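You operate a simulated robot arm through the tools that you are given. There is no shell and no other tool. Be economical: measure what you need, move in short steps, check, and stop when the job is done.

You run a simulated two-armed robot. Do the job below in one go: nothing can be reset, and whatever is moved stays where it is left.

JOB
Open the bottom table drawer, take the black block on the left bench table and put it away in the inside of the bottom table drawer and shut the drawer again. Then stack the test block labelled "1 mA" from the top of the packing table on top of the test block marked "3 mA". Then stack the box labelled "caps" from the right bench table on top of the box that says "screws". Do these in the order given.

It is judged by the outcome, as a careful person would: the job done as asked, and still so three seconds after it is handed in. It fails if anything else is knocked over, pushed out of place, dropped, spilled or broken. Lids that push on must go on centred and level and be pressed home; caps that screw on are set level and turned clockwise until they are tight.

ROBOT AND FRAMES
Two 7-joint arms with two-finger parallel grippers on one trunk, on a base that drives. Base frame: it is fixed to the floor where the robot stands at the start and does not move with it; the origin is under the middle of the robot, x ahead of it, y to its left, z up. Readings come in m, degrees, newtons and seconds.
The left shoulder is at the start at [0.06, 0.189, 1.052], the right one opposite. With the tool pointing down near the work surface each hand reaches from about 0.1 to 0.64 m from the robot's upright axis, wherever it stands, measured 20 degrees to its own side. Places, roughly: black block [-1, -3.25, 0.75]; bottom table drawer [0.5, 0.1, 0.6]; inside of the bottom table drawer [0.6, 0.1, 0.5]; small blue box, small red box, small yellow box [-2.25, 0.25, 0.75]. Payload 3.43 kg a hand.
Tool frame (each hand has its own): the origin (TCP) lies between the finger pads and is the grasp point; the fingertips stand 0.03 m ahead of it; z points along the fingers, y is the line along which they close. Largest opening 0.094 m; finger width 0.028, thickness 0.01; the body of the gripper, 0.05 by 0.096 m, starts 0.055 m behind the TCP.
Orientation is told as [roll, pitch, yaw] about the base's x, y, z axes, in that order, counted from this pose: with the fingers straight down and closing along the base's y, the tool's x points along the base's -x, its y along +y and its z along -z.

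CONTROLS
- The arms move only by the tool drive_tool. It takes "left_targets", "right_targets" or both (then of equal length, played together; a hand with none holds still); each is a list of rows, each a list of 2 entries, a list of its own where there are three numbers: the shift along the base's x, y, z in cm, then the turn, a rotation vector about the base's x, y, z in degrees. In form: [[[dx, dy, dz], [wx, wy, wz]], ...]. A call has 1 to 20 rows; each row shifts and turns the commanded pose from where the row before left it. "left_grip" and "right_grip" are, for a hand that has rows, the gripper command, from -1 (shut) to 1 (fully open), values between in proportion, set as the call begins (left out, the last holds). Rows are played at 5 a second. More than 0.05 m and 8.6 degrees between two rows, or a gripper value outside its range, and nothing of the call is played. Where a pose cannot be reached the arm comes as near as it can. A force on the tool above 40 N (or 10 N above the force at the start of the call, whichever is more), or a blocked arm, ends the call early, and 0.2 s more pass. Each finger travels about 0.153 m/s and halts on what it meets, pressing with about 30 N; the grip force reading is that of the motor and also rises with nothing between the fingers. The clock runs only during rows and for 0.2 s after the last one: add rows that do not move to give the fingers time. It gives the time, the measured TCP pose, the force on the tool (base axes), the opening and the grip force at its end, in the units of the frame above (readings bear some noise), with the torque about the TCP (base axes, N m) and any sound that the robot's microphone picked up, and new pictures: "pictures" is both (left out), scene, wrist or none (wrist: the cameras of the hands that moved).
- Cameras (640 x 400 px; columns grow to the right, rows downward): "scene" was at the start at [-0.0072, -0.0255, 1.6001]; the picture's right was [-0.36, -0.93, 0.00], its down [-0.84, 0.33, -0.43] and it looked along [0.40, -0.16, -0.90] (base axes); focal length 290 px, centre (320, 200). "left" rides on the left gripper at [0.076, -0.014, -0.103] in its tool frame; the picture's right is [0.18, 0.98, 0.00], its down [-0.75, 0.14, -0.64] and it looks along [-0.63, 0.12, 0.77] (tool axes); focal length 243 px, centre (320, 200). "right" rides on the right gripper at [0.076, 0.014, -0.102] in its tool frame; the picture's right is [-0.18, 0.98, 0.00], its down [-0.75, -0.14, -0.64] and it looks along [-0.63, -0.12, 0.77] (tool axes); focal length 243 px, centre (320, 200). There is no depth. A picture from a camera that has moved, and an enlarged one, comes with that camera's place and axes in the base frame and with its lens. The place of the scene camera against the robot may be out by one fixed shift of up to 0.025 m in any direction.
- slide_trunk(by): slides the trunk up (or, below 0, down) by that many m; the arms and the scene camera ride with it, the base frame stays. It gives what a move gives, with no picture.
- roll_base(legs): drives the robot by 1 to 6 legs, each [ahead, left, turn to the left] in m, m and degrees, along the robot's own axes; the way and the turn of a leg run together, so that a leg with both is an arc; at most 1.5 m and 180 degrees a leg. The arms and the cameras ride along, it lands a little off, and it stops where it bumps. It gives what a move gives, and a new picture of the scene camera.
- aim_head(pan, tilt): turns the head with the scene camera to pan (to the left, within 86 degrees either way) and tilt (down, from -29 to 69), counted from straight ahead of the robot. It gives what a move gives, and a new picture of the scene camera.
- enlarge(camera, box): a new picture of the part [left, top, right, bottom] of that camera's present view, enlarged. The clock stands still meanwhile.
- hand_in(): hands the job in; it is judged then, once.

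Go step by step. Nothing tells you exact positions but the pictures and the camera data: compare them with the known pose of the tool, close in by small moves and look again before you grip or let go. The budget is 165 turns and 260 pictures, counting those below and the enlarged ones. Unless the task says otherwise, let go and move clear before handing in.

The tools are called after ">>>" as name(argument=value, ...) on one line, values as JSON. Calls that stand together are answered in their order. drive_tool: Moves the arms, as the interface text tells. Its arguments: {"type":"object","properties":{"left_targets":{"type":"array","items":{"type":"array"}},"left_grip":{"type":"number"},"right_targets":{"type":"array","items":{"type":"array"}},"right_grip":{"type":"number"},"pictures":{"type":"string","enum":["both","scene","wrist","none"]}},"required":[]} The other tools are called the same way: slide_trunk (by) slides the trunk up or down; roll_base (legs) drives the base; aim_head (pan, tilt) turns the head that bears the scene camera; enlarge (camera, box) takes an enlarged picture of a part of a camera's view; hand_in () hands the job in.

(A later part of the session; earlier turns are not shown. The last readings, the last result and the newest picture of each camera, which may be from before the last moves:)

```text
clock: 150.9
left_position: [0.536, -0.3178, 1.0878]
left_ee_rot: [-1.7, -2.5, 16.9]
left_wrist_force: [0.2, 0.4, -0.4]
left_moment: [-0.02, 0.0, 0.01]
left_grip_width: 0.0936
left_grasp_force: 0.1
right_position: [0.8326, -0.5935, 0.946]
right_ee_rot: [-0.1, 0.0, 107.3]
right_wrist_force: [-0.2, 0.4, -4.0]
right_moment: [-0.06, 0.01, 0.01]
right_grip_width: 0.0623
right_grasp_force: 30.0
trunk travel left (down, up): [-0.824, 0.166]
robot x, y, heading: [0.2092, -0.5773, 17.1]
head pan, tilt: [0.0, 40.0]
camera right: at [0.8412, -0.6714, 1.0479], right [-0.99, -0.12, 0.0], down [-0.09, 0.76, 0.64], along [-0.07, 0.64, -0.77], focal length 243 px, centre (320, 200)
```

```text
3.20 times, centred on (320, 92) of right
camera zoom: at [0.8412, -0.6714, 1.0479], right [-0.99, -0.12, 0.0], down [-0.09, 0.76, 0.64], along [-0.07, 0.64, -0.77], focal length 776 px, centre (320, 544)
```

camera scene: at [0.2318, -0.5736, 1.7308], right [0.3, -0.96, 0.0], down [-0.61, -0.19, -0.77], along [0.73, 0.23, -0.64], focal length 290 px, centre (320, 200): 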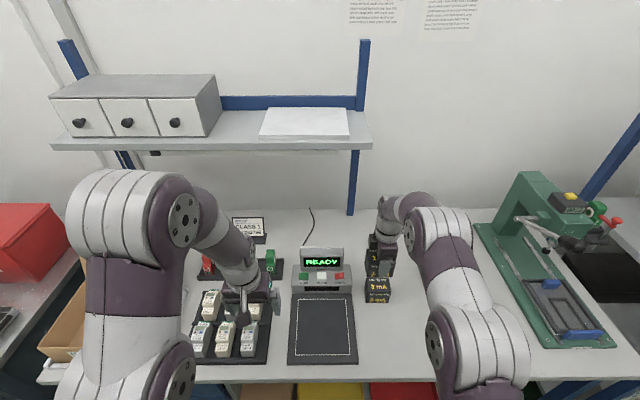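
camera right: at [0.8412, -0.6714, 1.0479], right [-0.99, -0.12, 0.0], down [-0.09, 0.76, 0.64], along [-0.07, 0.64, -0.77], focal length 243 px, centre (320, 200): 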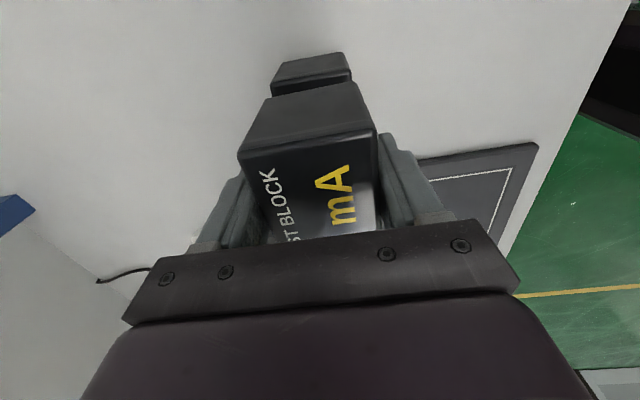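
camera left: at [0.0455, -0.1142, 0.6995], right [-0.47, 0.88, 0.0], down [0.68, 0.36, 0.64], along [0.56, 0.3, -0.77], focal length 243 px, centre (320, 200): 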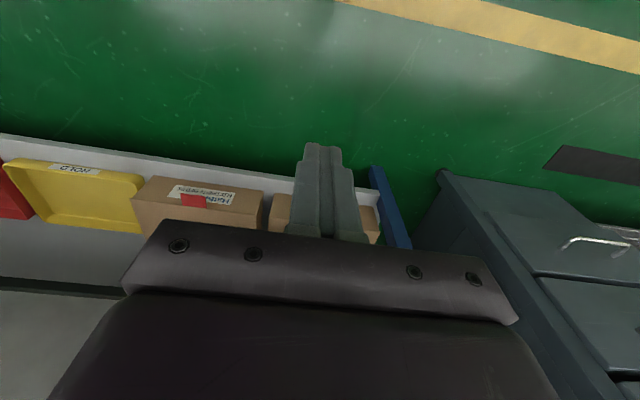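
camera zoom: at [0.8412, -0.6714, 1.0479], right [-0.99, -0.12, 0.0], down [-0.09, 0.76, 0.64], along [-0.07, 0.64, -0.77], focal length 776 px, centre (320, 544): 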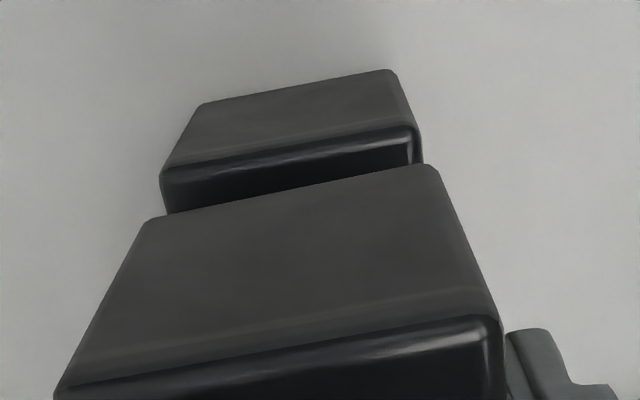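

Alignment is within 3–4 mm; I correct 3 mm and lower the block the last ~2.4 cm gently.

>>> drive_tool(right_targets=[[[0.1, -0.3, -0.8], [0, 0, 0]], [[0, 0, -0.8], [0, 0, 0]], [[0, 0, -0.3], [0, 0, 0]], [[0, 0, -0.2], [0, 0, 0]], [[0, 0, 0], [0, 0, 0]]], pictures="wrist")

```text
clock: 152.1
left_position: [0.535, -0.3178, 1.0879]
left_ee_rot: [-1.7, -2.4, 16.8]
left_wrist_force: [-1.0, -0.9, 0.2]
left_moment: [-0.02, 0.01, -0.01]
left_grip_width: 0.0939
left_grasp_force: 0.1
right_position: [0.833, -0.595, 0.9251]
right_ee_rot: [0.0, -0.1, 107.4]
right_wrist_force: [0.6, 0.6, -2.2]
right_moment: [-0.02, 0.02, 0.03]
right_grip_width: 0.0622
right_grasp_force: 30.0
trunk travel left (down, up): [-0.824, 0.166]
robot x, y, heading: [0.2111, -0.5755, 17.2]
head pan, tilt: [0.0, 40.0]
camera right: at [0.8423, -0.6734, 1.027], right [-0.99, -0.12, 0.0], down [-0.09, 0.76, 0.64], along [-0.07, 0.64, -0.77], focal length 243 px, centre (320, 200)
```

right: 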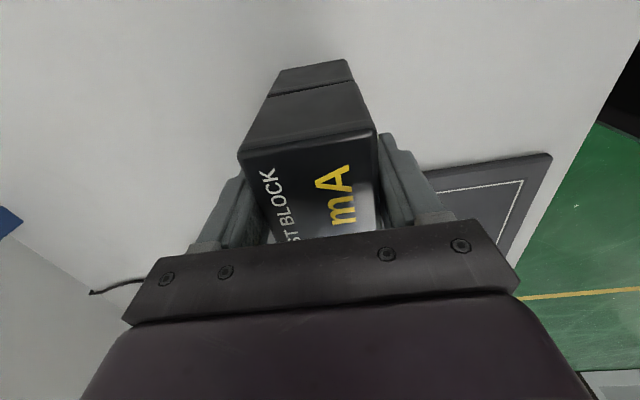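

Nearly touching and well lined up. I lower in 2 mm steps.

>>> drive_tool(right_targets=[[[0, 0, -0.2], [0, 0, 0]], [[0, 0, -0.2], [0, 0, 0]], [[0, 0, 0], [0, 0, 0]]], pictures="none")

>>> enlarge(camera="right", box=[220, 30, 420, 155])

```text
clock: 152.9
left_position: [0.5342, -0.3167, 1.0889]
left_ee_rot: [-1.6, -2.4, 16.8]
left_wrist_force: [-0.3, 0.5, -0.1]
left_moment: [0.02, 0.01, -0.02]
left_grip_width: 0.094
left_grasp_force: 0.0
right_position: [0.8327, -0.5962, 0.9241]
right_ee_rot: [-0.2, 0.0, 107.5]
right_wrist_force: [-1.7, 2.3, 8.4]
right_moment: [0.26, 0.45, -0.05]
right_grip_width: 0.0622
right_grasp_force: 29.6
trunk travel left (down, up): [-0.824, 0.166]
robot x, y, heading: [0.2118, -0.5787, 17.1]
head pan, tilt: [0.0, 40.0]
```

```text
3.20 times, centred on (320, 92) of right
camera zoom: at [0.8421, -0.6737, 1.025], right [-0.99, -0.12, 0.0], down [-0.09, 0.76, 0.64], along [-0.07, 0.64, -0.77], focal length 776 px, centre (320, 544)
```

zoom: 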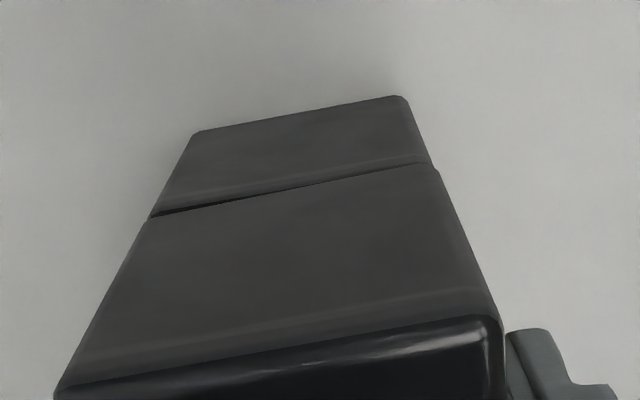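

The 1 mA block sits on the 3 mA block, edges flush. I open the fingers and rise.

>>> drive_tool(right_targets=[[[0, 0, 0], [0, 0, 0]], [[0, 0, 0], [0, 0, 0]], [[0, 0, 0], [0, 0, 0]]], right_grip=0.9, pictures="none")

>>> drive_tool(right_targets=[[[0, 0, 2], [0, 0, 0]], [[0, 0, 3], [0, 0, 0]], [[0, 0, 4], [0, 0, 0]], [[0, 0, 3], [0, 0, 0]], [[0, 0, 0], [0, 0, 0]]], pictures="both")

```text
clock: 153.7
left_position: [0.5345, -0.318, 1.0884]
left_ee_rot: [-1.5, -2.5, 16.9]
left_wrist_force: [0.5, -1.0, 0.1]
left_moment: [-0.04, 0.03, -0.01]
left_grip_width: 0.0941
left_grasp_force: 0.2
right_position: [0.8344, -0.5961, 0.9215]
right_ee_rot: [0.0, 0.0, 107.3]
right_wrist_force: [0.3, -0.5, 0.0]
right_moment: [-0.01, 0.02, -0.02]
right_grip_width: 0.0893
right_grasp_force: 0.0
trunk travel left (down, up): [-0.824, 0.166]
robot x, y, heading: [0.2122, -0.5789, 17.1]
head pan, tilt: [0.0, 40.0]
```

```text
clock: 154.9
left_position: [0.5354, -0.3168, 1.0887]
left_ee_rot: [-1.6, -2.4, 16.9]
left_wrist_force: [-0.4, -0.7, -0.3]
left_moment: [0.01, 0.03, 0.02]
left_grip_width: 0.094
left_grasp_force: 0.1
right_position: [0.8322, -0.5985, 1.0428]
right_ee_rot: [0.0, 0.0, 107.4]
right_wrist_force: [-0.1, -0.5, -0.2]
right_moment: [-0.01, 0.01, -0.06]
right_grip_width: 0.0894
right_grasp_force: 0.0
trunk travel left (down, up): [-0.824, 0.166]
robot x, y, heading: [0.2111, -0.5849, 17.1]
head pan, tilt: [0.0, 40.0]
camera scene: at [0.2323, -0.5742, 1.7308], right [0.3, -0.96, 0.0], down [-0.61, -0.19, -0.77], along [0.73, 0.23, -0.64], focal length 290 px, centre (320, 200)
camera right: at [0.8406, -0.6748, 1.1443], right [-0.99, -0.12, 0.0], down [-0.09, 0.76, 0.64], along [-0.08, 0.64, -0.77], focal length 243 px, centre (320, 200)
```

scene: 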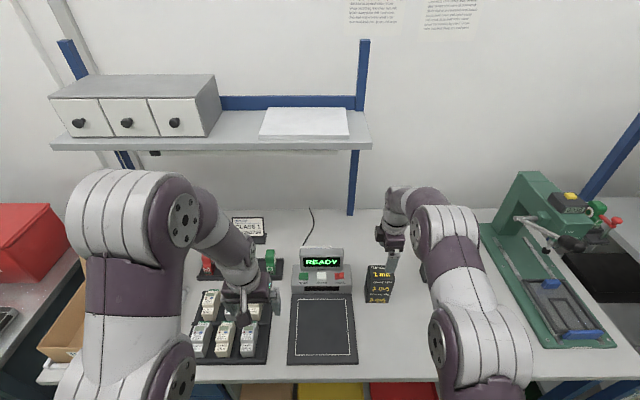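
right: 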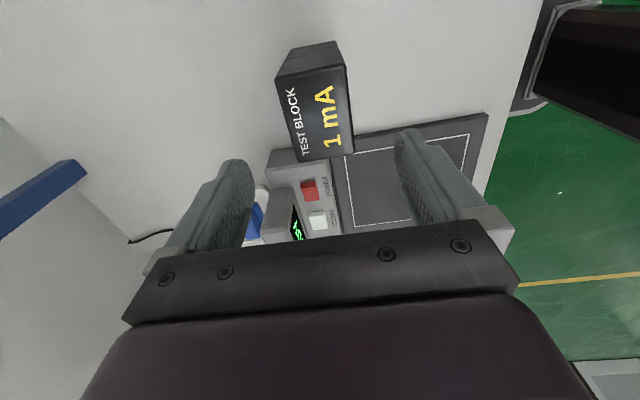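

The stack stands neatly. I back away from the table, then turn round toward the right bench for the boxes.

>>> roll_base(legs=[[-0.9, 0, 0]])

>>> enlarge(camera="scene", box=[200, 60, 520, 260])

>>> drive_tool(right_targets=[[[-4, -1.2, 0], [0, 0, 0]], [[-4, -1.2, 0], [0, 0, 0]], [[-4, -1.2, 0], [0, 0, 0]], [[-4, -1.2, 0], [0, 0, 0]]], right_grip=1, pictures="none")

>>> roll_base(legs=[[0, 0, 179], [0.2, -0.74, 0], [0.2, -0.73, 0]])

```text
clock: 159.7
left_position: [-0.3365, -0.5891, 1.0886]
left_ee_rot: [-1.6, -2.4, 17.0]
left_wrist_force: [-0.4, 0.0, 0.8]
left_moment: [-0.05, 0.0, 0.04]
left_grip_width: 0.094
left_grasp_force: 0.0
right_position: [-0.0402, -0.8675, 1.0416]
right_ee_rot: [-0.1, 0.0, 107.5]
right_wrist_force: [-0.7, -0.5, 0.3]
right_moment: [-0.01, -0.02, 0.02]
right_grip_width: 0.0893
right_grasp_force: 0.0
trunk travel left (down, up): [-0.824, 0.166]
robot x, y, heading: [-0.6609, -0.8496, 17.3]
head pan, tilt: [0.0, 40.0]
camera scene: at [-0.64, -0.8457, 1.7308], right [0.3, -0.95, 0.0], down [-0.61, -0.19, -0.77], along [0.73, 0.23, -0.64], focal length 290 px, centre (320, 200)
```

scene: 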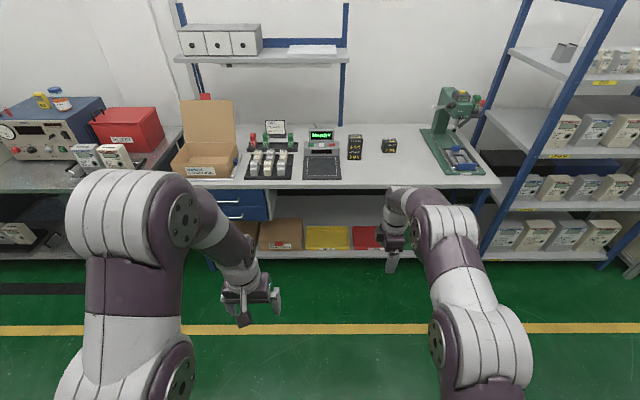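

```text
2.00 times, centred on (360, 160) of scene
camera zoom: at [-0.64, -0.8457, 1.7308], right [0.3, -0.95, 0.0], down [-0.61, -0.19, -0.77], along [0.73, 0.23, -0.64], focal length 581 px, centre (240, 280)
```

zoom: 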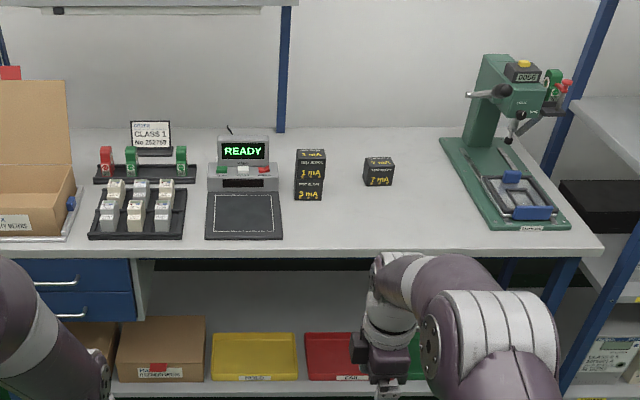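

```text
clock: 160.7
left_position: [-0.3399, -0.5889, 1.0896]
left_ee_rot: [-1.5, -2.5, 17.2]
left_wrist_force: [-0.6, -0.1, -0.3]
left_moment: [-0.02, -0.02, -0.02]
left_grip_width: 0.0942
left_grasp_force: 0.1
right_position: [-0.2008, -0.9177, 1.0417]
right_ee_rot: [-0.2, 0.0, 107.5]
right_wrist_force: [0.3, 0.4, 0.3]
right_moment: [0.02, -0.04, -0.01]
right_grip_width: 0.0939
right_grasp_force: 0.0
trunk travel left (down, up): [-0.824, 0.166]
robot x, y, heading: [-0.6595, -0.8497, 17.5]
head pan, tilt: [0.0, 40.0]
```

```text
clock: 175.8
left_position: [-1.8071, 0.1565, 1.088]
left_ee_rot: [-1.6, -2.4, -163.2]
left_wrist_force: [-0.4, -0.5, 0.8]
left_moment: [0.01, -0.01, 0.01]
left_grip_width: 0.0939
left_grasp_force: 0.0
right_position: [-1.9428, 0.4866, 1.0413]
right_ee_rot: [0.0, -0.1, -72.9]
right_wrist_force: [0.0, 0.7, -0.6]
right_moment: [0.03, -0.01, 0.03]
right_grip_width: 0.094
right_grasp_force: 0.1
trunk travel left (down, up): [-0.824, 0.166]
robot x, y, heading: [-1.4846, 0.4175, -163.0]
head pan, tilt: [0.0, 40.0]
camera scene: at [-1.5107, 0.4061, 1.7308], right [-0.29, 0.96, 0.0], down [0.61, 0.19, -0.77], along [-0.73, -0.22, -0.64], focal length 290 px, centre (320, 200)
```

scene: 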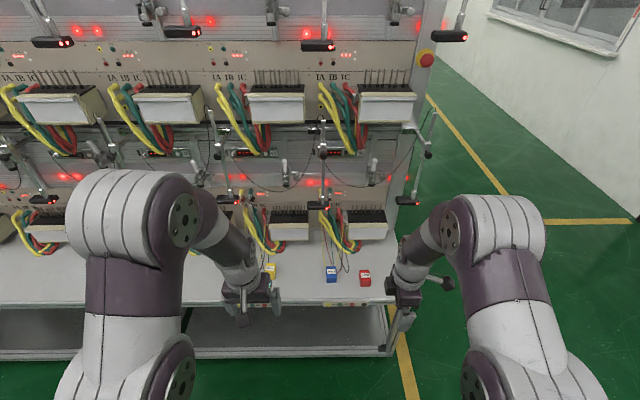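

Both earlier tasks look right from afar. Now I see yellow, blue and red boxes on the right bench; I zoom in to read their labels.

>>> enlarge(camera="scene", box=[250, 240, 400, 320])

```text
4.27 times, centred on (325, 280) of scene
camera zoom: at [-1.5107, 0.4061, 1.7308], right [-0.29, 0.96, 0.0], down [0.61, 0.19, -0.77], along [-0.73, -0.22, -0.64], focal length 1239 px, centre (299, -141)
```

zoom: 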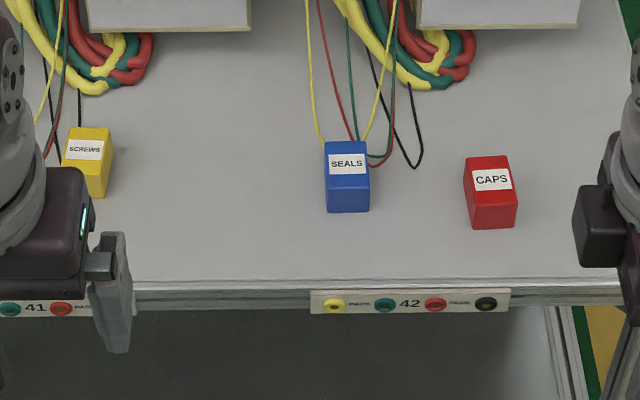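

The red box says CAPS and the yellow SCREWS; red is near [-2.244, 0.383], yellow near [-2.16, -0.01]. I tuck the right hand, lower the trunk and drive closer.

>>> drive_tool(right_targets=[[[4, 1.2, 0], [0, 0, 0]], [[4, 1.2, 0], [0, 0, 0]]], pictures="none")

>>> slide_trunk(by=-0.15)

>>> roll_base(legs=[[0.27, 0, 0.6]])

>>> drive_tool(right_targets=[[[0, 0, 0], [0, 0, 0]]], pictures="wrist")

```text
clock: 176.4
left_position: [-1.8046, 0.1575, 1.089]
left_ee_rot: [-1.7, -2.5, -163.4]
left_wrist_force: [-0.7, 0.6, -1.0]
left_moment: [0.0, -0.02, 0.0]
left_grip_width: 0.0938
left_grasp_force: 0.2
right_position: [-1.8624, 0.5092, 1.0419]
right_ee_rot: [-0.1, 0.0, -72.9]
right_wrist_force: [-0.4, 0.2, -1.2]
right_moment: [-0.02, 0.05, 0.0]
right_grip_width: 0.0939
right_grasp_force: 0.0
trunk travel left (down, up): [-0.824, 0.166]
robot x, y, heading: [-1.4795, 0.4164, -163.0]
head pan, tilt: [0.0, 40.0]
```

```text
clock: 178.2
left_position: [-1.8073, 0.1571, 0.9378]
left_ee_rot: [-1.6, -2.5, -163.3]
left_wrist_force: [-0.2, 0.2, -0.3]
left_moment: [-0.01, 0.02, 0.03]
left_grip_width: 0.094
left_grasp_force: 0.0
right_position: [-1.8648, 0.5087, 0.8907]
right_ee_rot: [-0.1, 0.0, -72.9]
right_wrist_force: [-0.5, -0.3, -0.7]
right_moment: [0.02, -0.01, -0.02]
right_grip_width: 0.0939
right_grasp_force: 0.1
trunk travel left (down, up): [-0.674, 0.316]
robot x, y, heading: [-1.4837, 0.4175, -163.0]
head pan, tilt: [0.0, 40.0]
```

```text
clock: 180.1
left_position: [-2.0555, 0.0705, 0.939]
left_ee_rot: [-1.6, -2.3, -162.2]
left_wrist_force: [-0.6, 0.5, 0.2]
left_moment: [-0.01, -0.02, -0.02]
left_grip_width: 0.0941
left_grasp_force: 0.0
right_position: [-2.1193, 0.4213, 0.8917]
right_ee_rot: [-0.1, 0.0, -71.9]
right_wrist_force: [-0.3, -0.6, -0.3]
right_moment: [-0.01, -0.02, -0.01]
right_grip_width: 0.0942
right_grasp_force: 0.1
trunk travel left (down, up): [-0.674, 0.316]
robot x, y, heading: [-1.7355, 0.338, -161.6]
head pan, tilt: [0.0, 40.0]
camera scene: at [-1.7654, 0.3255, 1.5808], right [-0.31, 0.95, 0.0], down [0.61, 0.2, -0.77], along [-0.73, -0.24, -0.64], focal length 290 px, centre (320, 200)
```

scene: 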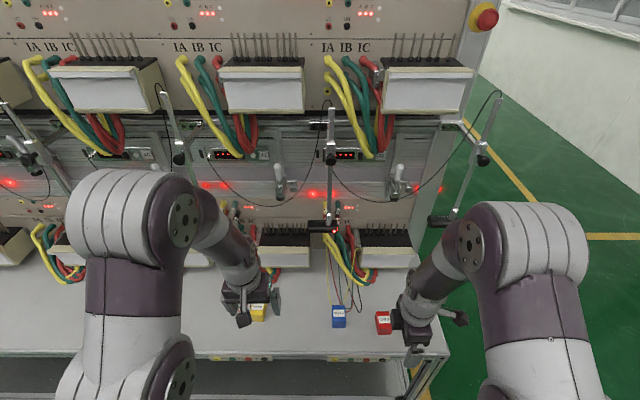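

```text
clock: 180.5
left_position: [-2.0548, 0.0718, 0.9395]
left_ee_rot: [-1.6, -2.5, -162.1]
left_wrist_force: [0.3, 0.4, -0.6]
left_moment: [0.0, 0.0, 0.0]
left_grip_width: 0.0943
left_grasp_force: 0.1
right_position: [-2.1186, 0.4217, 0.8914]
right_ee_rot: [-0.1, -0.1, -71.8]
right_wrist_force: [-0.8, 0.1, 0.6]
right_moment: [-0.01, 0.0, -0.01]
right_grip_width: 0.0941
right_grasp_force: 0.0
trunk travel left (down, up): [-0.674, 0.316]
robot x, y, heading: [-1.7347, 0.34, -161.9]
head pan, tilt: [0.0, 40.0]
camera right: at [-2.1291, 0.498, 0.9941], right [0.99, 0.13, 0.0], down [0.1, -0.76, 0.64], along [0.08, -0.64, -0.77], focal length 243 px, centre (320, 200)
```

right: 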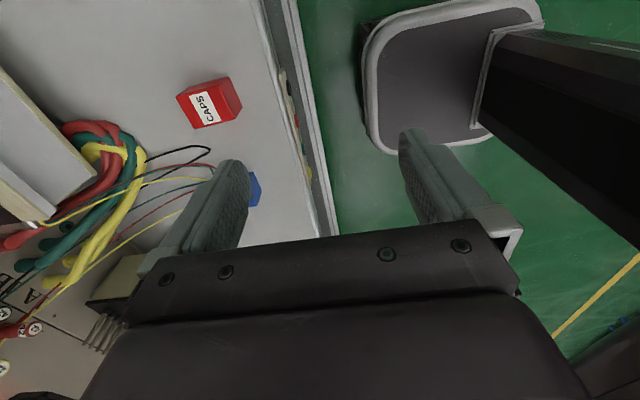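

The wrist view agrees: the red box is at about [-2.243, 0.387]. I move over it and look closer.

>>> drive_tool(right_targets=[[[-3.2, -0.9, 0], [0, 0, 0]], [[-3.2, -0.9, 0], [0, 0, 0]], [[-3.2, -0.9, -1.5], [0, 0, 0]], [[-2.8, -0.8, -1.5], [0, 0, 0]], [[0, 0, 0], [0, 0, 0]]], right_grip=0.6, pictures="both")

>>> enlarge(camera="right", box=[220, 50, 420, 175])

```text
clock: 181.7
left_position: [-2.0542, 0.0714, 0.9388]
left_ee_rot: [-1.6, -2.5, -162.2]
left_wrist_force: [-0.6, 0.2, -0.2]
left_moment: [0.01, 0.0, -0.02]
left_grip_width: 0.0938
left_grasp_force: 0.1
right_position: [-2.2423, 0.3851, 0.8621]
right_ee_rot: [-0.1, 0.0, -71.8]
right_wrist_force: [0.2, -0.5, 0.2]
right_moment: [-0.01, 0.01, 0.02]
right_grip_width: 0.0752
right_grasp_force: 0.0
trunk travel left (down, up): [-0.674, 0.316]
robot x, y, heading: [-1.737, 0.3386, -161.8]
head pan, tilt: [0.0, 40.0]
camera scene: at [-1.7639, 0.3259, 1.5809], right [-0.31, 0.95, 0.0], down [0.61, 0.2, -0.77], along [-0.73, -0.24, -0.64], focal length 290 px, centre (320, 200)
camera right: at [-2.2523, 0.4619, 0.9626], right [0.99, 0.13, 0.0], down [0.1, -0.76, 0.64], along [0.08, -0.64, -0.77], focal length 243 px, centre (320, 200)
```

scene: 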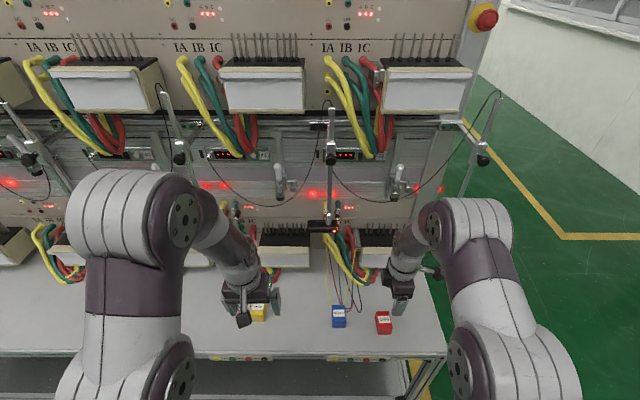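
right: 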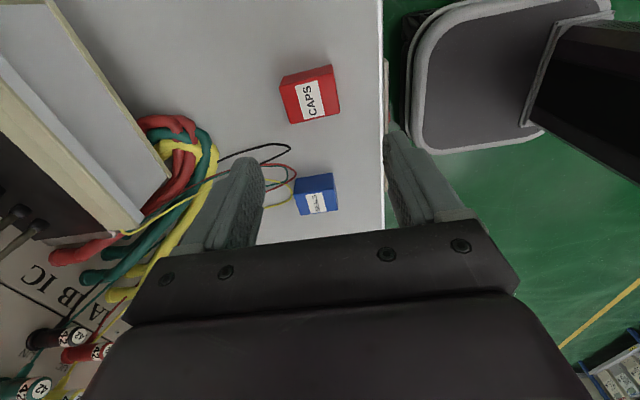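

```text
3.20 times, centred on (320, 112) of right
camera zoom: at [-2.2523, 0.4619, 0.9626], right [0.99, 0.13, 0.0], down [0.1, -0.76, 0.64], along [0.08, -0.64, -0.77], focal length 776 px, centre (320, 480)
```

zoom: 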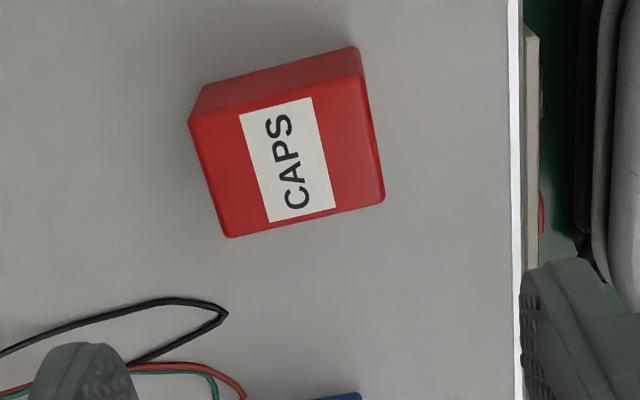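

The box top is at about [-2.252, 0.379, 0.70], aligned with the hand, about 5 cm square. I shift and descend to 4 cm above.

>>> drive_tool(right_targets=[[[-0.9, -0.6, -3], [0, 0, 0]], [[0, 0, -4], [0, 0, 0]], [[0, 0, -4], [0, 0, 0]], [[0, 0, 0], [0, 0, 0]]], pictures="wrist")

```text
clock: 182.7
left_position: [-2.0558, 0.0717, 0.9376]
left_ee_rot: [-1.6, -2.5, -162.2]
left_wrist_force: [0.3, -0.6, 0.6]
left_moment: [-0.05, -0.02, 0.0]
left_grip_width: 0.094
left_grasp_force: 0.0
right_position: [-2.249, 0.3808, 0.7523]
right_ee_rot: [-0.1, 0.1, -71.8]
right_wrist_force: [0.7, 0.6, 0.6]
right_moment: [0.03, 0.01, -0.02]
right_grip_width: 0.0752
right_grasp_force: 0.1
trunk travel left (down, up): [-0.674, 0.316]
robot x, y, heading: [-1.7372, 0.3377, -161.7]
head pan, tilt: [0.0, 40.0]
camera right: at [-2.2599, 0.4575, 0.8542], right [0.99, 0.13, 0.0], down [0.1, -0.76, 0.64], along [0.08, -0.64, -0.77], focal length 243 px, centre (320, 200)
```

right: 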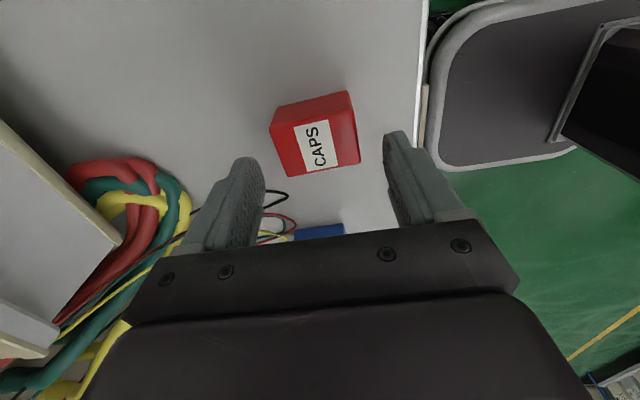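

Directly above. I lower 4.7 cm so the pads cover the upper part of the box, then close.

>>> drive_tool(right_targets=[[[0, 0, -2], [0, 0, 0]], [[0, 0, -1.5], [0, 0, 0]], [[0, 0, -0.8], [0, 0, 0]], [[0, 0, -0.4], [0, 0, 0]], [[0, 0, 0], [0, 0, 0]]], pictures="wrist")

>>> drive_tool(right_targets=[[[0, 0, 0], [0, 0, 0]], [[0, 0, 0], [0, 0, 0]], [[0, 0, 0], [0, 0, 0]]], right_grip=-1, pictures="wrist")

```text
clock: 183.9
left_position: [-2.0558, 0.0712, 0.9381]
left_ee_rot: [-1.6, -2.5, -162.2]
left_wrist_force: [0.2, -0.1, -0.1]
left_moment: [0.0, 0.02, -0.02]
left_grip_width: 0.0941
left_grasp_force: 0.2
right_position: [-2.2526, 0.3803, 0.7042]
right_ee_rot: [-0.2, 0.1, -71.8]
right_wrist_force: [0.9, 0.1, 0.5]
right_moment: [0.02, -0.01, 0.0]
right_grip_width: 0.075
right_grasp_force: 0.0
trunk travel left (down, up): [-0.674, 0.316]
robot x, y, heading: [-1.7381, 0.3366, -162.1]
head pan, tilt: [0.0, 40.0]
camera right: at [-2.2629, 0.4568, 0.8065], right [0.99, 0.13, 0.0], down [0.1, -0.76, 0.64], along [0.08, -0.64, -0.77], focal length 243 px, centre (320, 200)
```

right: 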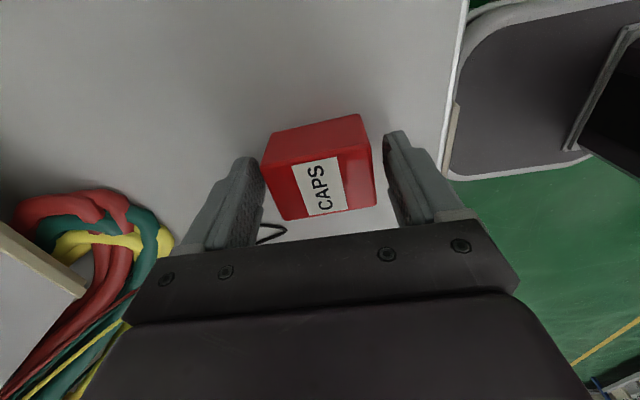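

```text
clock: 184.7
left_position: [-2.0546, 0.0715, 0.9376]
left_ee_rot: [-1.7, -2.5, -162.1]
left_wrist_force: [1.0, 0.3, -0.4]
left_moment: [0.02, 0.0, 0.01]
left_grip_width: 0.0942
left_grasp_force: 0.1
right_position: [-2.2515, 0.3797, 0.7044]
right_ee_rot: [-0.2, 0.0, -71.7]
right_wrist_force: [-0.6, -0.6, 0.4]
right_moment: [0.01, 0.0, -0.01]
right_grip_width: 0.0612
right_grasp_force: 29.5
trunk travel left (down, up): [-0.674, 0.316]
robot x, y, heading: [-1.738, 0.3391, -161.9]
head pan, tilt: [0.0, 40.0]
camera right: at [-2.2629, 0.4568, 0.8065], right [0.99, 0.13, 0.0], down [0.1, -0.76, 0.64], along [0.08, -0.64, -0.77], focal length 243 px, centre (320, 200)
```

right: 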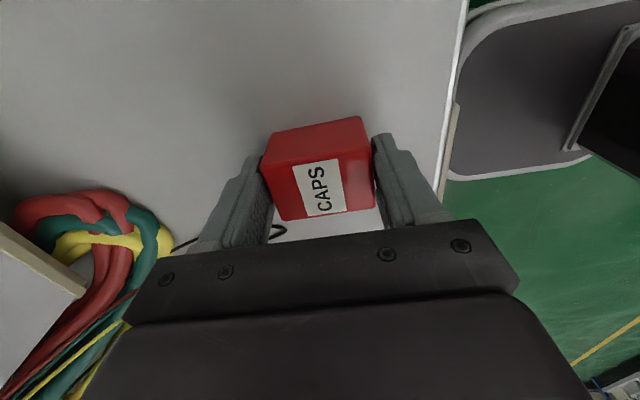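

Gripped at 6.1 cm. I lift and check it is secure.

>>> drive_tool(right_targets=[[[0, 0, 1.5], [0, 0, 0]], [[0, 0, 3], [0, 0, 0]], [[0, 0, 4], [0, 0, 0]], [[0, 0, 4], [0, 0, 0]], [[0, 0, 4], [0, 0, 0]], [[0, 0, 0], [0, 0, 0]]], pictures="both")

```text
clock: 186.1
left_position: [-2.0564, 0.0712, 0.9376]
left_ee_rot: [-1.6, -2.4, -162.2]
left_wrist_force: [-0.9, -0.3, 0.6]
left_moment: [0.04, -0.01, 0.02]
left_grip_width: 0.094
left_grasp_force: 0.0
right_position: [-2.2535, 0.3778, 0.8691]
right_ee_rot: [0.1, 0.0, -71.8]
right_wrist_force: [-0.2, -0.1, -0.2]
right_moment: [-0.01, -0.01, -0.04]
right_grip_width: 0.0616
right_grasp_force: 30.3
trunk travel left (down, up): [-0.674, 0.316]
robot x, y, heading: [-1.7368, 0.3395, -161.6]
head pan, tilt: [0.0, 40.0]
camera scene: at [-1.7657, 0.3256, 1.5808], right [-0.31, 0.95, 0.0], down [0.61, 0.2, -0.77], along [-0.73, -0.24, -0.64], focal length 290 px, centre (320, 200)
camera right: at [-2.2632, 0.4541, 0.9717], right [0.99, 0.13, 0.0], down [0.1, -0.76, 0.64], along [0.08, -0.64, -0.77], focal length 243 px, centre (320, 200)
```

scene: 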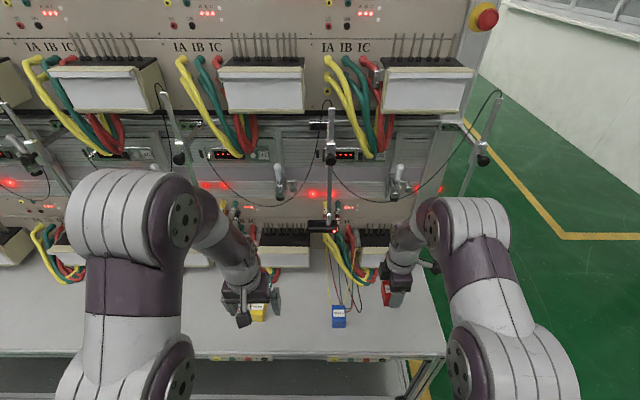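
right: 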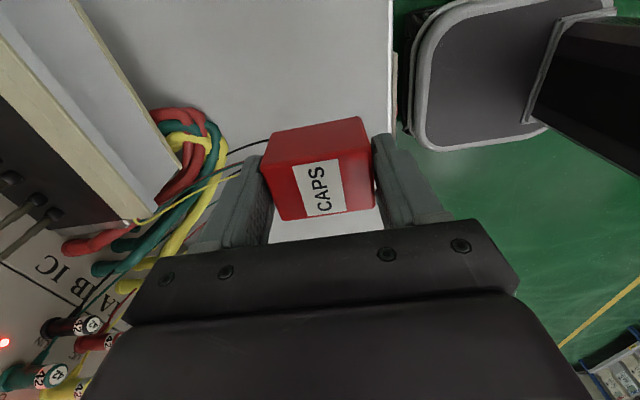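

The red box is held. To steer clear of the hanging sensor posts, I back up, strafe left 40 cm and come in again by the yellow box.

>>> roll_base(legs=[[-0.18, 0, 0], [0, 0.4, 0]])

>>> drive_tool(right_targets=[[[0, 0, 0], [0, 0, 0]]], pictures="wrist")

```text
clock: 189.6
left_position: [-1.7624, -0.2343, 0.9377]
left_ee_rot: [-1.6, -2.6, -162.2]
left_wrist_force: [0.6, 0.5, 0.7]
left_moment: [0.02, -0.02, 0.0]
left_grip_width: 0.0941
left_grasp_force: 0.0
right_position: [-1.9591, 0.0711, 0.8691]
right_ee_rot: [-0.1, 0.1, -71.7]
right_wrist_force: [-0.9, -0.1, -1.8]
right_moment: [0.0, 0.02, 0.0]
right_grip_width: 0.0613
right_grasp_force: 29.8
trunk travel left (down, up): [-0.674, 0.316]
robot x, y, heading: [-1.4452, 0.0329, -161.8]
head pan, tilt: [0.0, 40.0]
camera scene: at [-1.4714, 0.0196, 1.5808], right [-0.31, 0.95, 0.0], down [0.61, 0.2, -0.77], along [-0.73, -0.24, -0.64], focal length 290 px, centre (320, 200)
```

scene: 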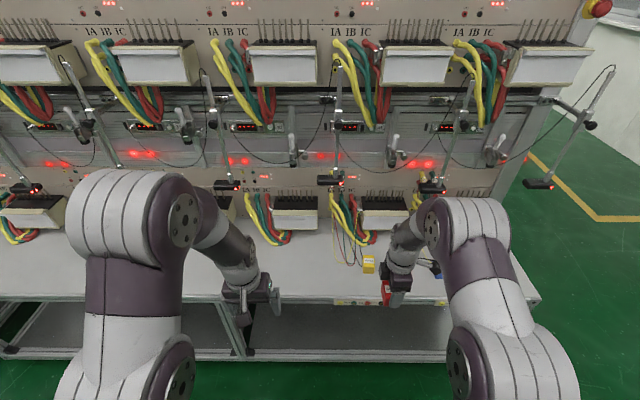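

```text
clock: 190.0
left_position: [-1.7613, -0.2343, 0.9381]
left_ee_rot: [-1.5, -2.4, -162.3]
left_wrist_force: [0.1, 0.2, -0.1]
left_moment: [0.02, 0.02, 0.01]
left_grip_width: 0.0939
left_grasp_force: 0.1
right_position: [-1.9583, 0.071, 0.8687]
right_ee_rot: [0.0, -0.1, -71.8]
right_wrist_force: [-0.1, -0.2, -0.9]
right_moment: [0.0, 0.0, 0.02]
right_grip_width: 0.0618
right_grasp_force: 30.0
trunk travel left (down, up): [-0.674, 0.316]
robot x, y, heading: [-1.4404, 0.0326, -162.0]
head pan, tilt: [0.0, 40.0]
camera right: at [-1.9695, 0.1489, 0.9715], right [0.99, 0.13, 0.0], down [0.1, -0.76, 0.64], along [0.08, -0.64, -0.77], focal length 243 px, centre (320, 200)
```

right: 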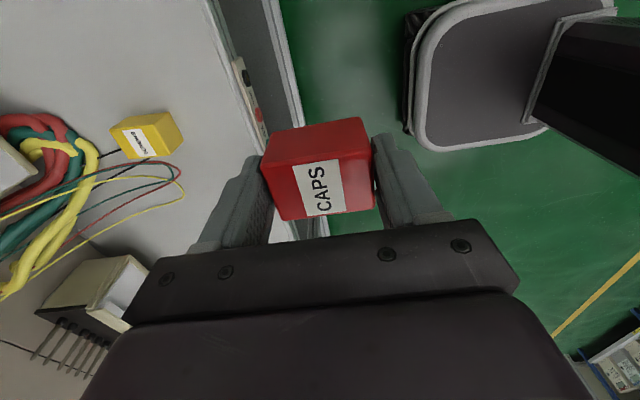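

The yellow box is at about [-2.17, -0.013]; hanging sensors are roughly 19 cm behind the boxes, so there is room. I drive forward again.

>>> roll_base(legs=[[0.18, 0, 0]])

>>> drive_tool(right_targets=[[[0, 0, 0], [0, 0, 0]]], pictures="wrist")

```text
clock: 191.5
left_position: [-1.9334, -0.2899, 0.9385]
left_ee_rot: [-1.6, -2.4, -162.5]
left_wrist_force: [-0.1, -0.1, 0.8]
left_moment: [0.0, -0.01, -0.03]
left_grip_width: 0.094
left_grasp_force: 0.0
right_position: [-2.1296, 0.0187, 0.8688]
right_ee_rot: [0.0, 0.0, -72.0]
right_wrist_force: [-0.3, 0.1, -0.3]
right_moment: [-0.01, -0.01, 0.02]
right_grip_width: 0.0615
right_grasp_force: 30.2
trunk travel left (down, up): [-0.674, 0.316]
robot x, y, heading: [-1.6128, -0.0242, -161.8]
head pan, tilt: [0.0, 40.0]
camera scene: at [-1.6425, -0.0353, 1.5808], right [-0.31, 0.95, 0.0], down [0.61, 0.2, -0.77], along [-0.73, -0.23, -0.64], focal length 290 px, centre (320, 200)
```

scene: 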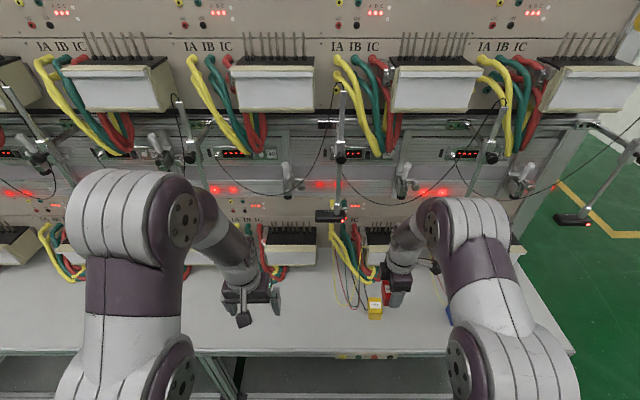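

```text
clock: 191.9
left_position: [-1.932, -0.2885, 0.9386]
left_ee_rot: [-1.6, -2.5, -162.5]
left_wrist_force: [0.0, -0.5, -0.1]
left_moment: [0.03, 0.01, 0.01]
left_grip_width: 0.0938
left_grasp_force: 0.1
right_position: [-2.1282, 0.0194, 0.8696]
right_ee_rot: [-0.1, 0.0, -72.0]
right_wrist_force: [0.2, -0.5, -0.2]
right_moment: [0.01, -0.02, 0.04]
right_grip_width: 0.0613
right_grasp_force: 30.3
trunk travel left (down, up): [-0.674, 0.316]
robot x, y, heading: [-1.6112, -0.0233, -161.9]
head pan, tilt: [0.0, 40.0]
camera right: at [-2.1383, 0.0958, 0.972], right [0.99, 0.13, 0.0], down [0.1, -0.76, 0.64], along [0.08, -0.64, -0.77], focal length 243 px, centre (320, 200)
```

right: 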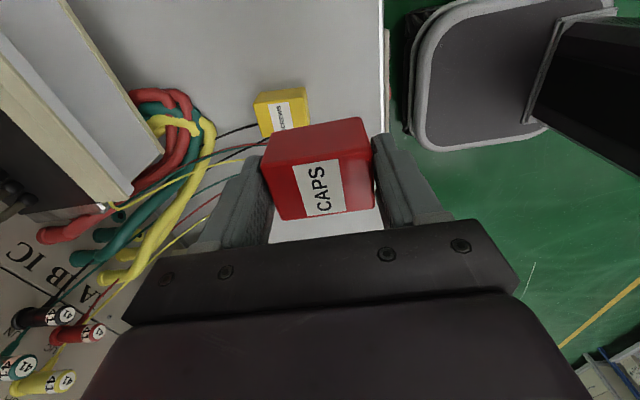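

I zoom the wrist view to fix the yellow box's place and turn.

>>> enlarge(camera="right", box=[220, 60, 380, 160])

```text
4.00 times, centred on (300, 110) of right
camera zoom: at [-2.1383, 0.0958, 0.972], right [0.99, 0.13, 0.0], down [0.1, -0.76, 0.64], along [0.08, -0.64, -0.77], focal length 970 px, centre (400, 560)
```

zoom: 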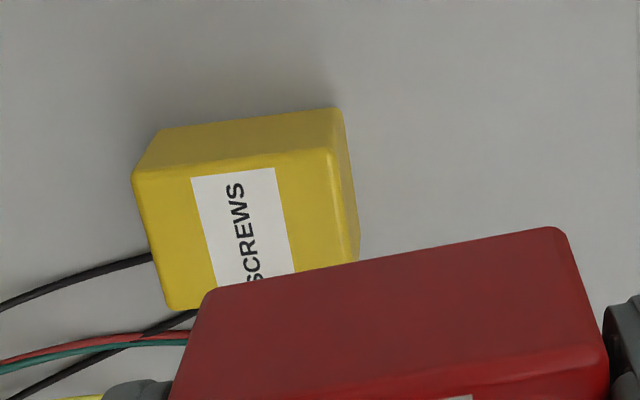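

The yellow box's centre is about [-2.168, -0.016], turned about 3–4 degrees relative to my hand. I align the red box over it with a small turn.

>>> drive_tool(right_targets=[[[-2.1, -1.4, 0], [0, 0, -1.75]], [[-2.1, -1.45, 0], [0, 0, -1.75]], [[0, 0, 0], [0, 0, 0]]], pictures="wrist")

>>> enlarge(camera="right", box=[240, 60, 400, 160])

```text
clock: 192.7
left_position: [-1.9325, -0.2883, 0.9392]
left_ee_rot: [-1.5, -2.5, -162.5]
left_wrist_force: [0.6, 0.0, 0.3]
left_moment: [-0.01, 0.0, -0.02]
left_grip_width: 0.0941
left_grasp_force: 0.0
right_position: [-2.1707, -0.0083, 0.8684]
right_ee_rot: [0.0, 0.0, -75.5]
right_wrist_force: [-0.2, 0.2, -0.5]
right_moment: [0.02, 0.05, -0.03]
right_grip_width: 0.0614
right_grasp_force: 30.2
trunk travel left (down, up): [-0.674, 0.316]
robot x, y, heading: [-1.6118, -0.0214, -161.9]
head pan, tilt: [0.0, 40.0]
camera right: at [-2.1755, 0.069, 0.9718], right [1.0, 0.07, 0.0], down [0.05, -0.76, 0.64], along [0.04, -0.64, -0.77], focal length 243 px, centre (320, 200)
```

right: 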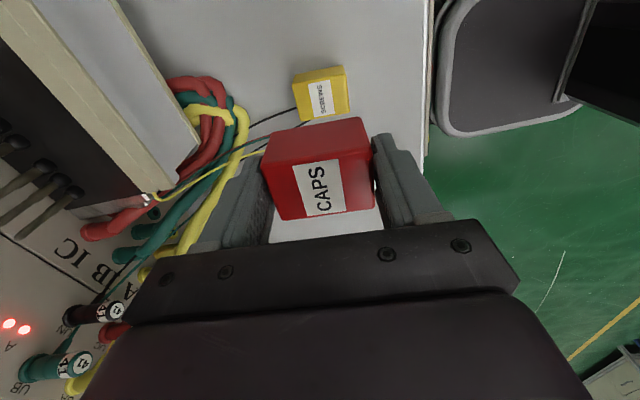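

```text
4.00 times, centred on (320, 110) of right
camera zoom: at [-2.1755, 0.069, 0.9718], right [1.0, 0.07, 0.0], down [0.05, -0.76, 0.64], along [0.04, -0.64, -0.77], focal length 970 px, centre (320, 560)
```

zoom: 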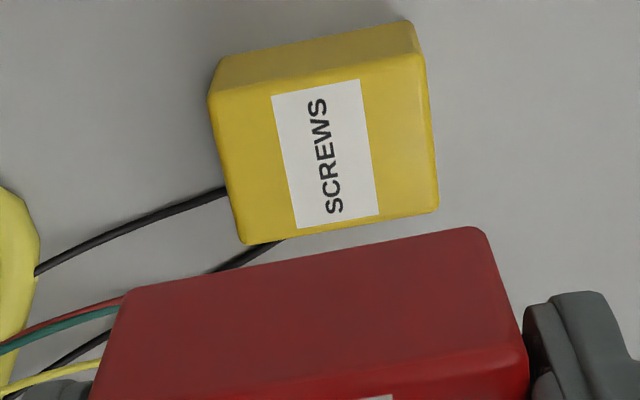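

The yellow box is now aligned within a degree and 2 mm. I lower 8 cm and check.

>>> drive_tool(right_targets=[[[0, 0, -3], [0, 0, 0]], [[0, 0, -3], [0, 0, 0]], [[0, 0, -1.5], [0, 0, 0]], [[0, 0, 0], [0, 0, 0]]], pictures="none")

>>> enlarge(camera="right", box=[220, 50, 420, 175])

>>> enlarge(camera="scene", box=[330, 240, 450, 330])

```text
clock: 193.7
left_position: [-1.934, -0.2893, 0.9387]
left_ee_rot: [-1.6, -2.5, -162.5]
left_wrist_force: [0.5, -0.1, 0.7]
left_moment: [0.0, 0.0, 0.01]
left_grip_width: 0.094
left_grasp_force: 0.1
right_position: [-2.1708, -0.0105, 0.7942]
right_ee_rot: [-0.1, 0.0, -75.4]
right_wrist_force: [-0.4, -0.7, -0.1]
right_moment: [0.01, -0.02, 0.02]
right_grip_width: 0.0611
right_grasp_force: 29.9
trunk travel left (down, up): [-0.674, 0.316]
robot x, y, heading: [-1.6116, -0.0239, -162.2]
head pan, tilt: [0.0, 40.0]
```

```text
3.20 times, centred on (320, 112) of right
camera zoom: at [-2.1766, 0.0664, 0.896], right [1.0, 0.07, 0.0], down [0.05, -0.76, 0.64], along [0.04, -0.64, -0.77], focal length 776 px, centre (320, 480)
```

zoom: 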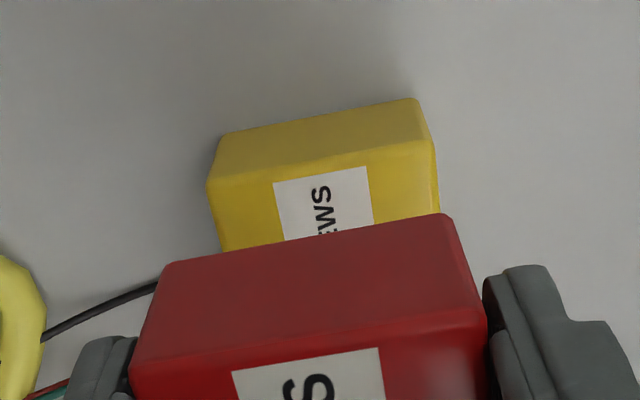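

```text
4.44 times, centred on (390, 285) of scene
camera zoom: at [-1.6415, -0.035, 1.5808], right [-0.31, 0.95, 0.0], down [0.61, 0.2, -0.77], along [-0.73, -0.23, -0.64], focal length 1290 px, centre (9, -178)
```

zoom: 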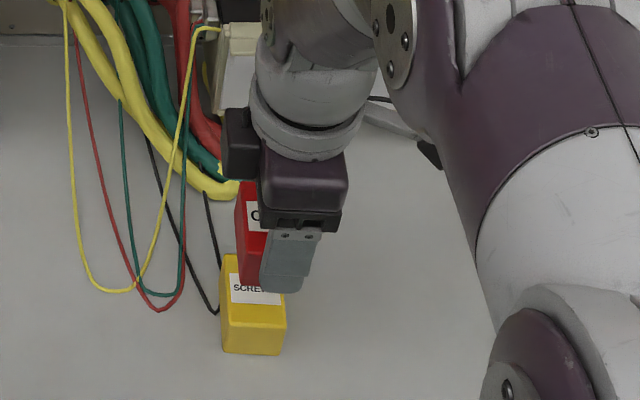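

Aligned within 2 mm, gap roughly 4.5 cm. I lower 3.5 cm, then creep.

>>> drive_tool(right_targets=[[[0.15, 0, -1.5], [0, 0, 0]], [[0, 0, -1.2], [0, 0, 0]], [[0, 0, -0.6], [0, 0, 0]], [[0, 0, -0.3], [0, 0, 0]], [[0, 0, 0], [0, 0, 0]]], pictures="none")

>>> enlarge(camera="right", box=[220, 50, 420, 175])

```text
clock: 194.9
left_position: [-1.9336, -0.2886, 0.9376]
left_ee_rot: [-1.5, -2.4, -162.5]
left_wrist_force: [0.0, 0.4, -0.4]
left_moment: [0.02, -0.01, 0.04]
left_grip_width: 0.0938
left_grasp_force: 0.1
right_position: [-2.169, -0.0095, 0.7593]
right_ee_rot: [-0.1, 0.0, -75.6]
right_wrist_force: [-0.3, 0.3, -0.7]
right_moment: [0.01, 0.03, 0.01]
right_grip_width: 0.0613
right_grasp_force: 29.8
trunk travel left (down, up): [-0.674, 0.316]
robot x, y, heading: [-1.6171, -0.0216, -162.4]
head pan, tilt: [0.0, 40.0]
```

```text
3.20 times, centred on (320, 112) of right
camera zoom: at [-2.1745, 0.068, 0.8606], right [1.0, 0.07, 0.0], down [0.05, -0.76, 0.64], along [0.04, -0.64, -0.77], focal length 776 px, centre (320, 480)
```

zoom: 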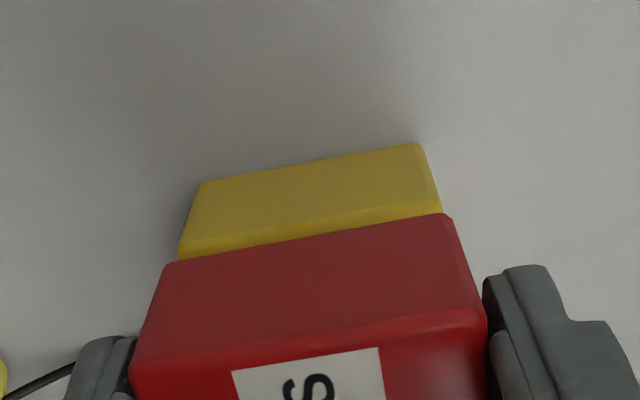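

Only a few millimetres remain. I creep down in 2 mm steps until contact.

>>> drive_tool(right_targets=[[[0, 0, -0.3], [0, 0, 0]], [[0, 0, -0.2], [0, 0, 0]], [[0, 0, -0.2], [0, 0, 0]], [[0, 0, 0], [0, 0, 0]]], pictures="none")

```text
clock: 195.9
left_position: [-1.9337, -0.2892, 0.9386]
left_ee_rot: [-1.6, -2.5, -162.5]
left_wrist_force: [0.7, 0.7, -0.3]
left_moment: [-0.05, -0.01, -0.01]
left_grip_width: 0.0941
left_grasp_force: 0.2
right_position: [-2.1691, -0.0094, 0.7502]
right_ee_rot: [-0.1, 0.0, -75.5]
right_wrist_force: [-1.0, 0.2, -0.6]
right_moment: [-0.01, -0.01, 0.0]
right_grip_width: 0.0612
right_grasp_force: 29.6
trunk travel left (down, up): [-0.674, 0.316]
robot x, y, heading: [-1.6143, -0.0218, -162.1]
head pan, tilt: [0.0, 40.0]
```

>>> drive_tool(right_targets=[[[0, 0, -0.15], [0, 0, 0]], [[0, 0, -0.15], [0, 0, 0]], [[0, 0, 0], [0, 0, 0]]], pictures="none")

>>> enlarge(camera="right", box=[220, 50, 420, 175])

```text
clock: 196.7
left_position: [-1.9333, -0.2879, 0.9393]
left_ee_rot: [-1.6, -2.5, -162.6]
left_wrist_force: [-0.3, -0.3, 0.3]
left_moment: [-0.01, -0.01, -0.02]
left_grip_width: 0.0941
left_grasp_force: 0.1
right_position: [-2.1687, -0.0085, 0.7483]
right_ee_rot: [-0.1, -0.1, -75.5]
right_wrist_force: [0.5, 0.2, -0.1]
right_moment: [-0.04, 0.0, -0.05]
right_grip_width: 0.0615
right_grasp_force: 30.3
trunk travel left (down, up): [-0.674, 0.316]
robot x, y, heading: [-1.6107, -0.0249, -162.2]
head pan, tilt: [0.0, 40.0]
```

```text
3.20 times, centred on (320, 112) of right
camera zoom: at [-2.1744, 0.068, 0.8511], right [1.0, 0.07, 0.0], down [0.05, -0.76, 0.64], along [0.04, -0.64, -0.77], focal length 776 px, centre (320, 480)
```

zoom: 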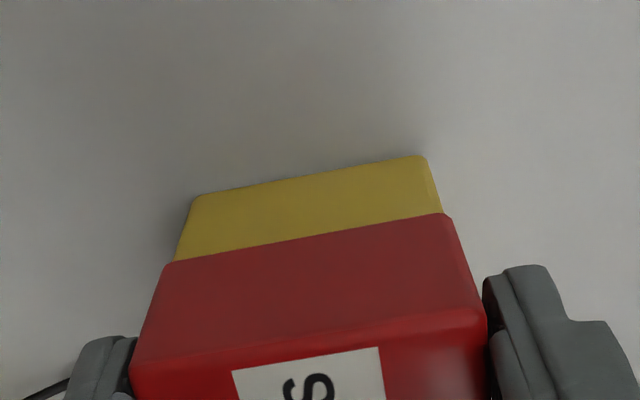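

Still no contact force; a few more small steps.

>>> drive_tool(right_targets=[[[0, 0, -0.2], [0, 0, 0]], [[0, 0, -0.2], [0, 0, 0]], [[0, 0, 0], [0, 0, 0]]], pictures="none")

>>> drive_tool(right_targets=[[[0, 0, -0.15], [0, 0, 0]], [[0, 0, 0], [0, 0, 0]]], pictures="none")

```text
clock: 197.5
left_position: [-1.9323, -0.2885, 0.9384]
left_ee_rot: [-1.6, -2.5, -162.4]
left_wrist_force: [-0.2, -0.5, -0.1]
left_moment: [-0.03, 0.02, 0.0]
left_grip_width: 0.0938
left_grasp_force: 0.2
right_position: [-2.1693, -0.0077, 0.7465]
right_ee_rot: [-0.2, 0.0, -75.5]
right_wrist_force: [1.7, 0.0, 12.6]
right_moment: [-0.01, -0.45, 0.01]
right_grip_width: 0.0613
right_grasp_force: 29.8
trunk travel left (down, up): [-0.674, 0.316]
robot x, y, heading: [-1.6158, -0.0247, -162.1]
head pan, tilt: [0.0, 40.0]
```

```text
clock: 198.1
left_position: [-1.9322, -0.2895, 0.9379]
left_ee_rot: [-1.6, -2.6, -162.5]
left_wrist_force: [-0.9, 0.6, 0.3]
left_moment: [-0.02, 0.04, 0.01]
left_grip_width: 0.0943
left_grasp_force: 0.1
right_position: [-2.17, -0.01, 0.7458]
right_ee_rot: [-0.4, 0.0, -75.5]
right_wrist_force: [-2.2, 2.3, 21.9]
right_moment: [-0.03, 0.02, -0.02]
right_grip_width: 0.0615
right_grasp_force: 29.7
trunk travel left (down, up): [-0.674, 0.316]
robot x, y, heading: [-1.614, -0.0255, -162.1]
head pan, tilt: [0.0, 40.0]
```

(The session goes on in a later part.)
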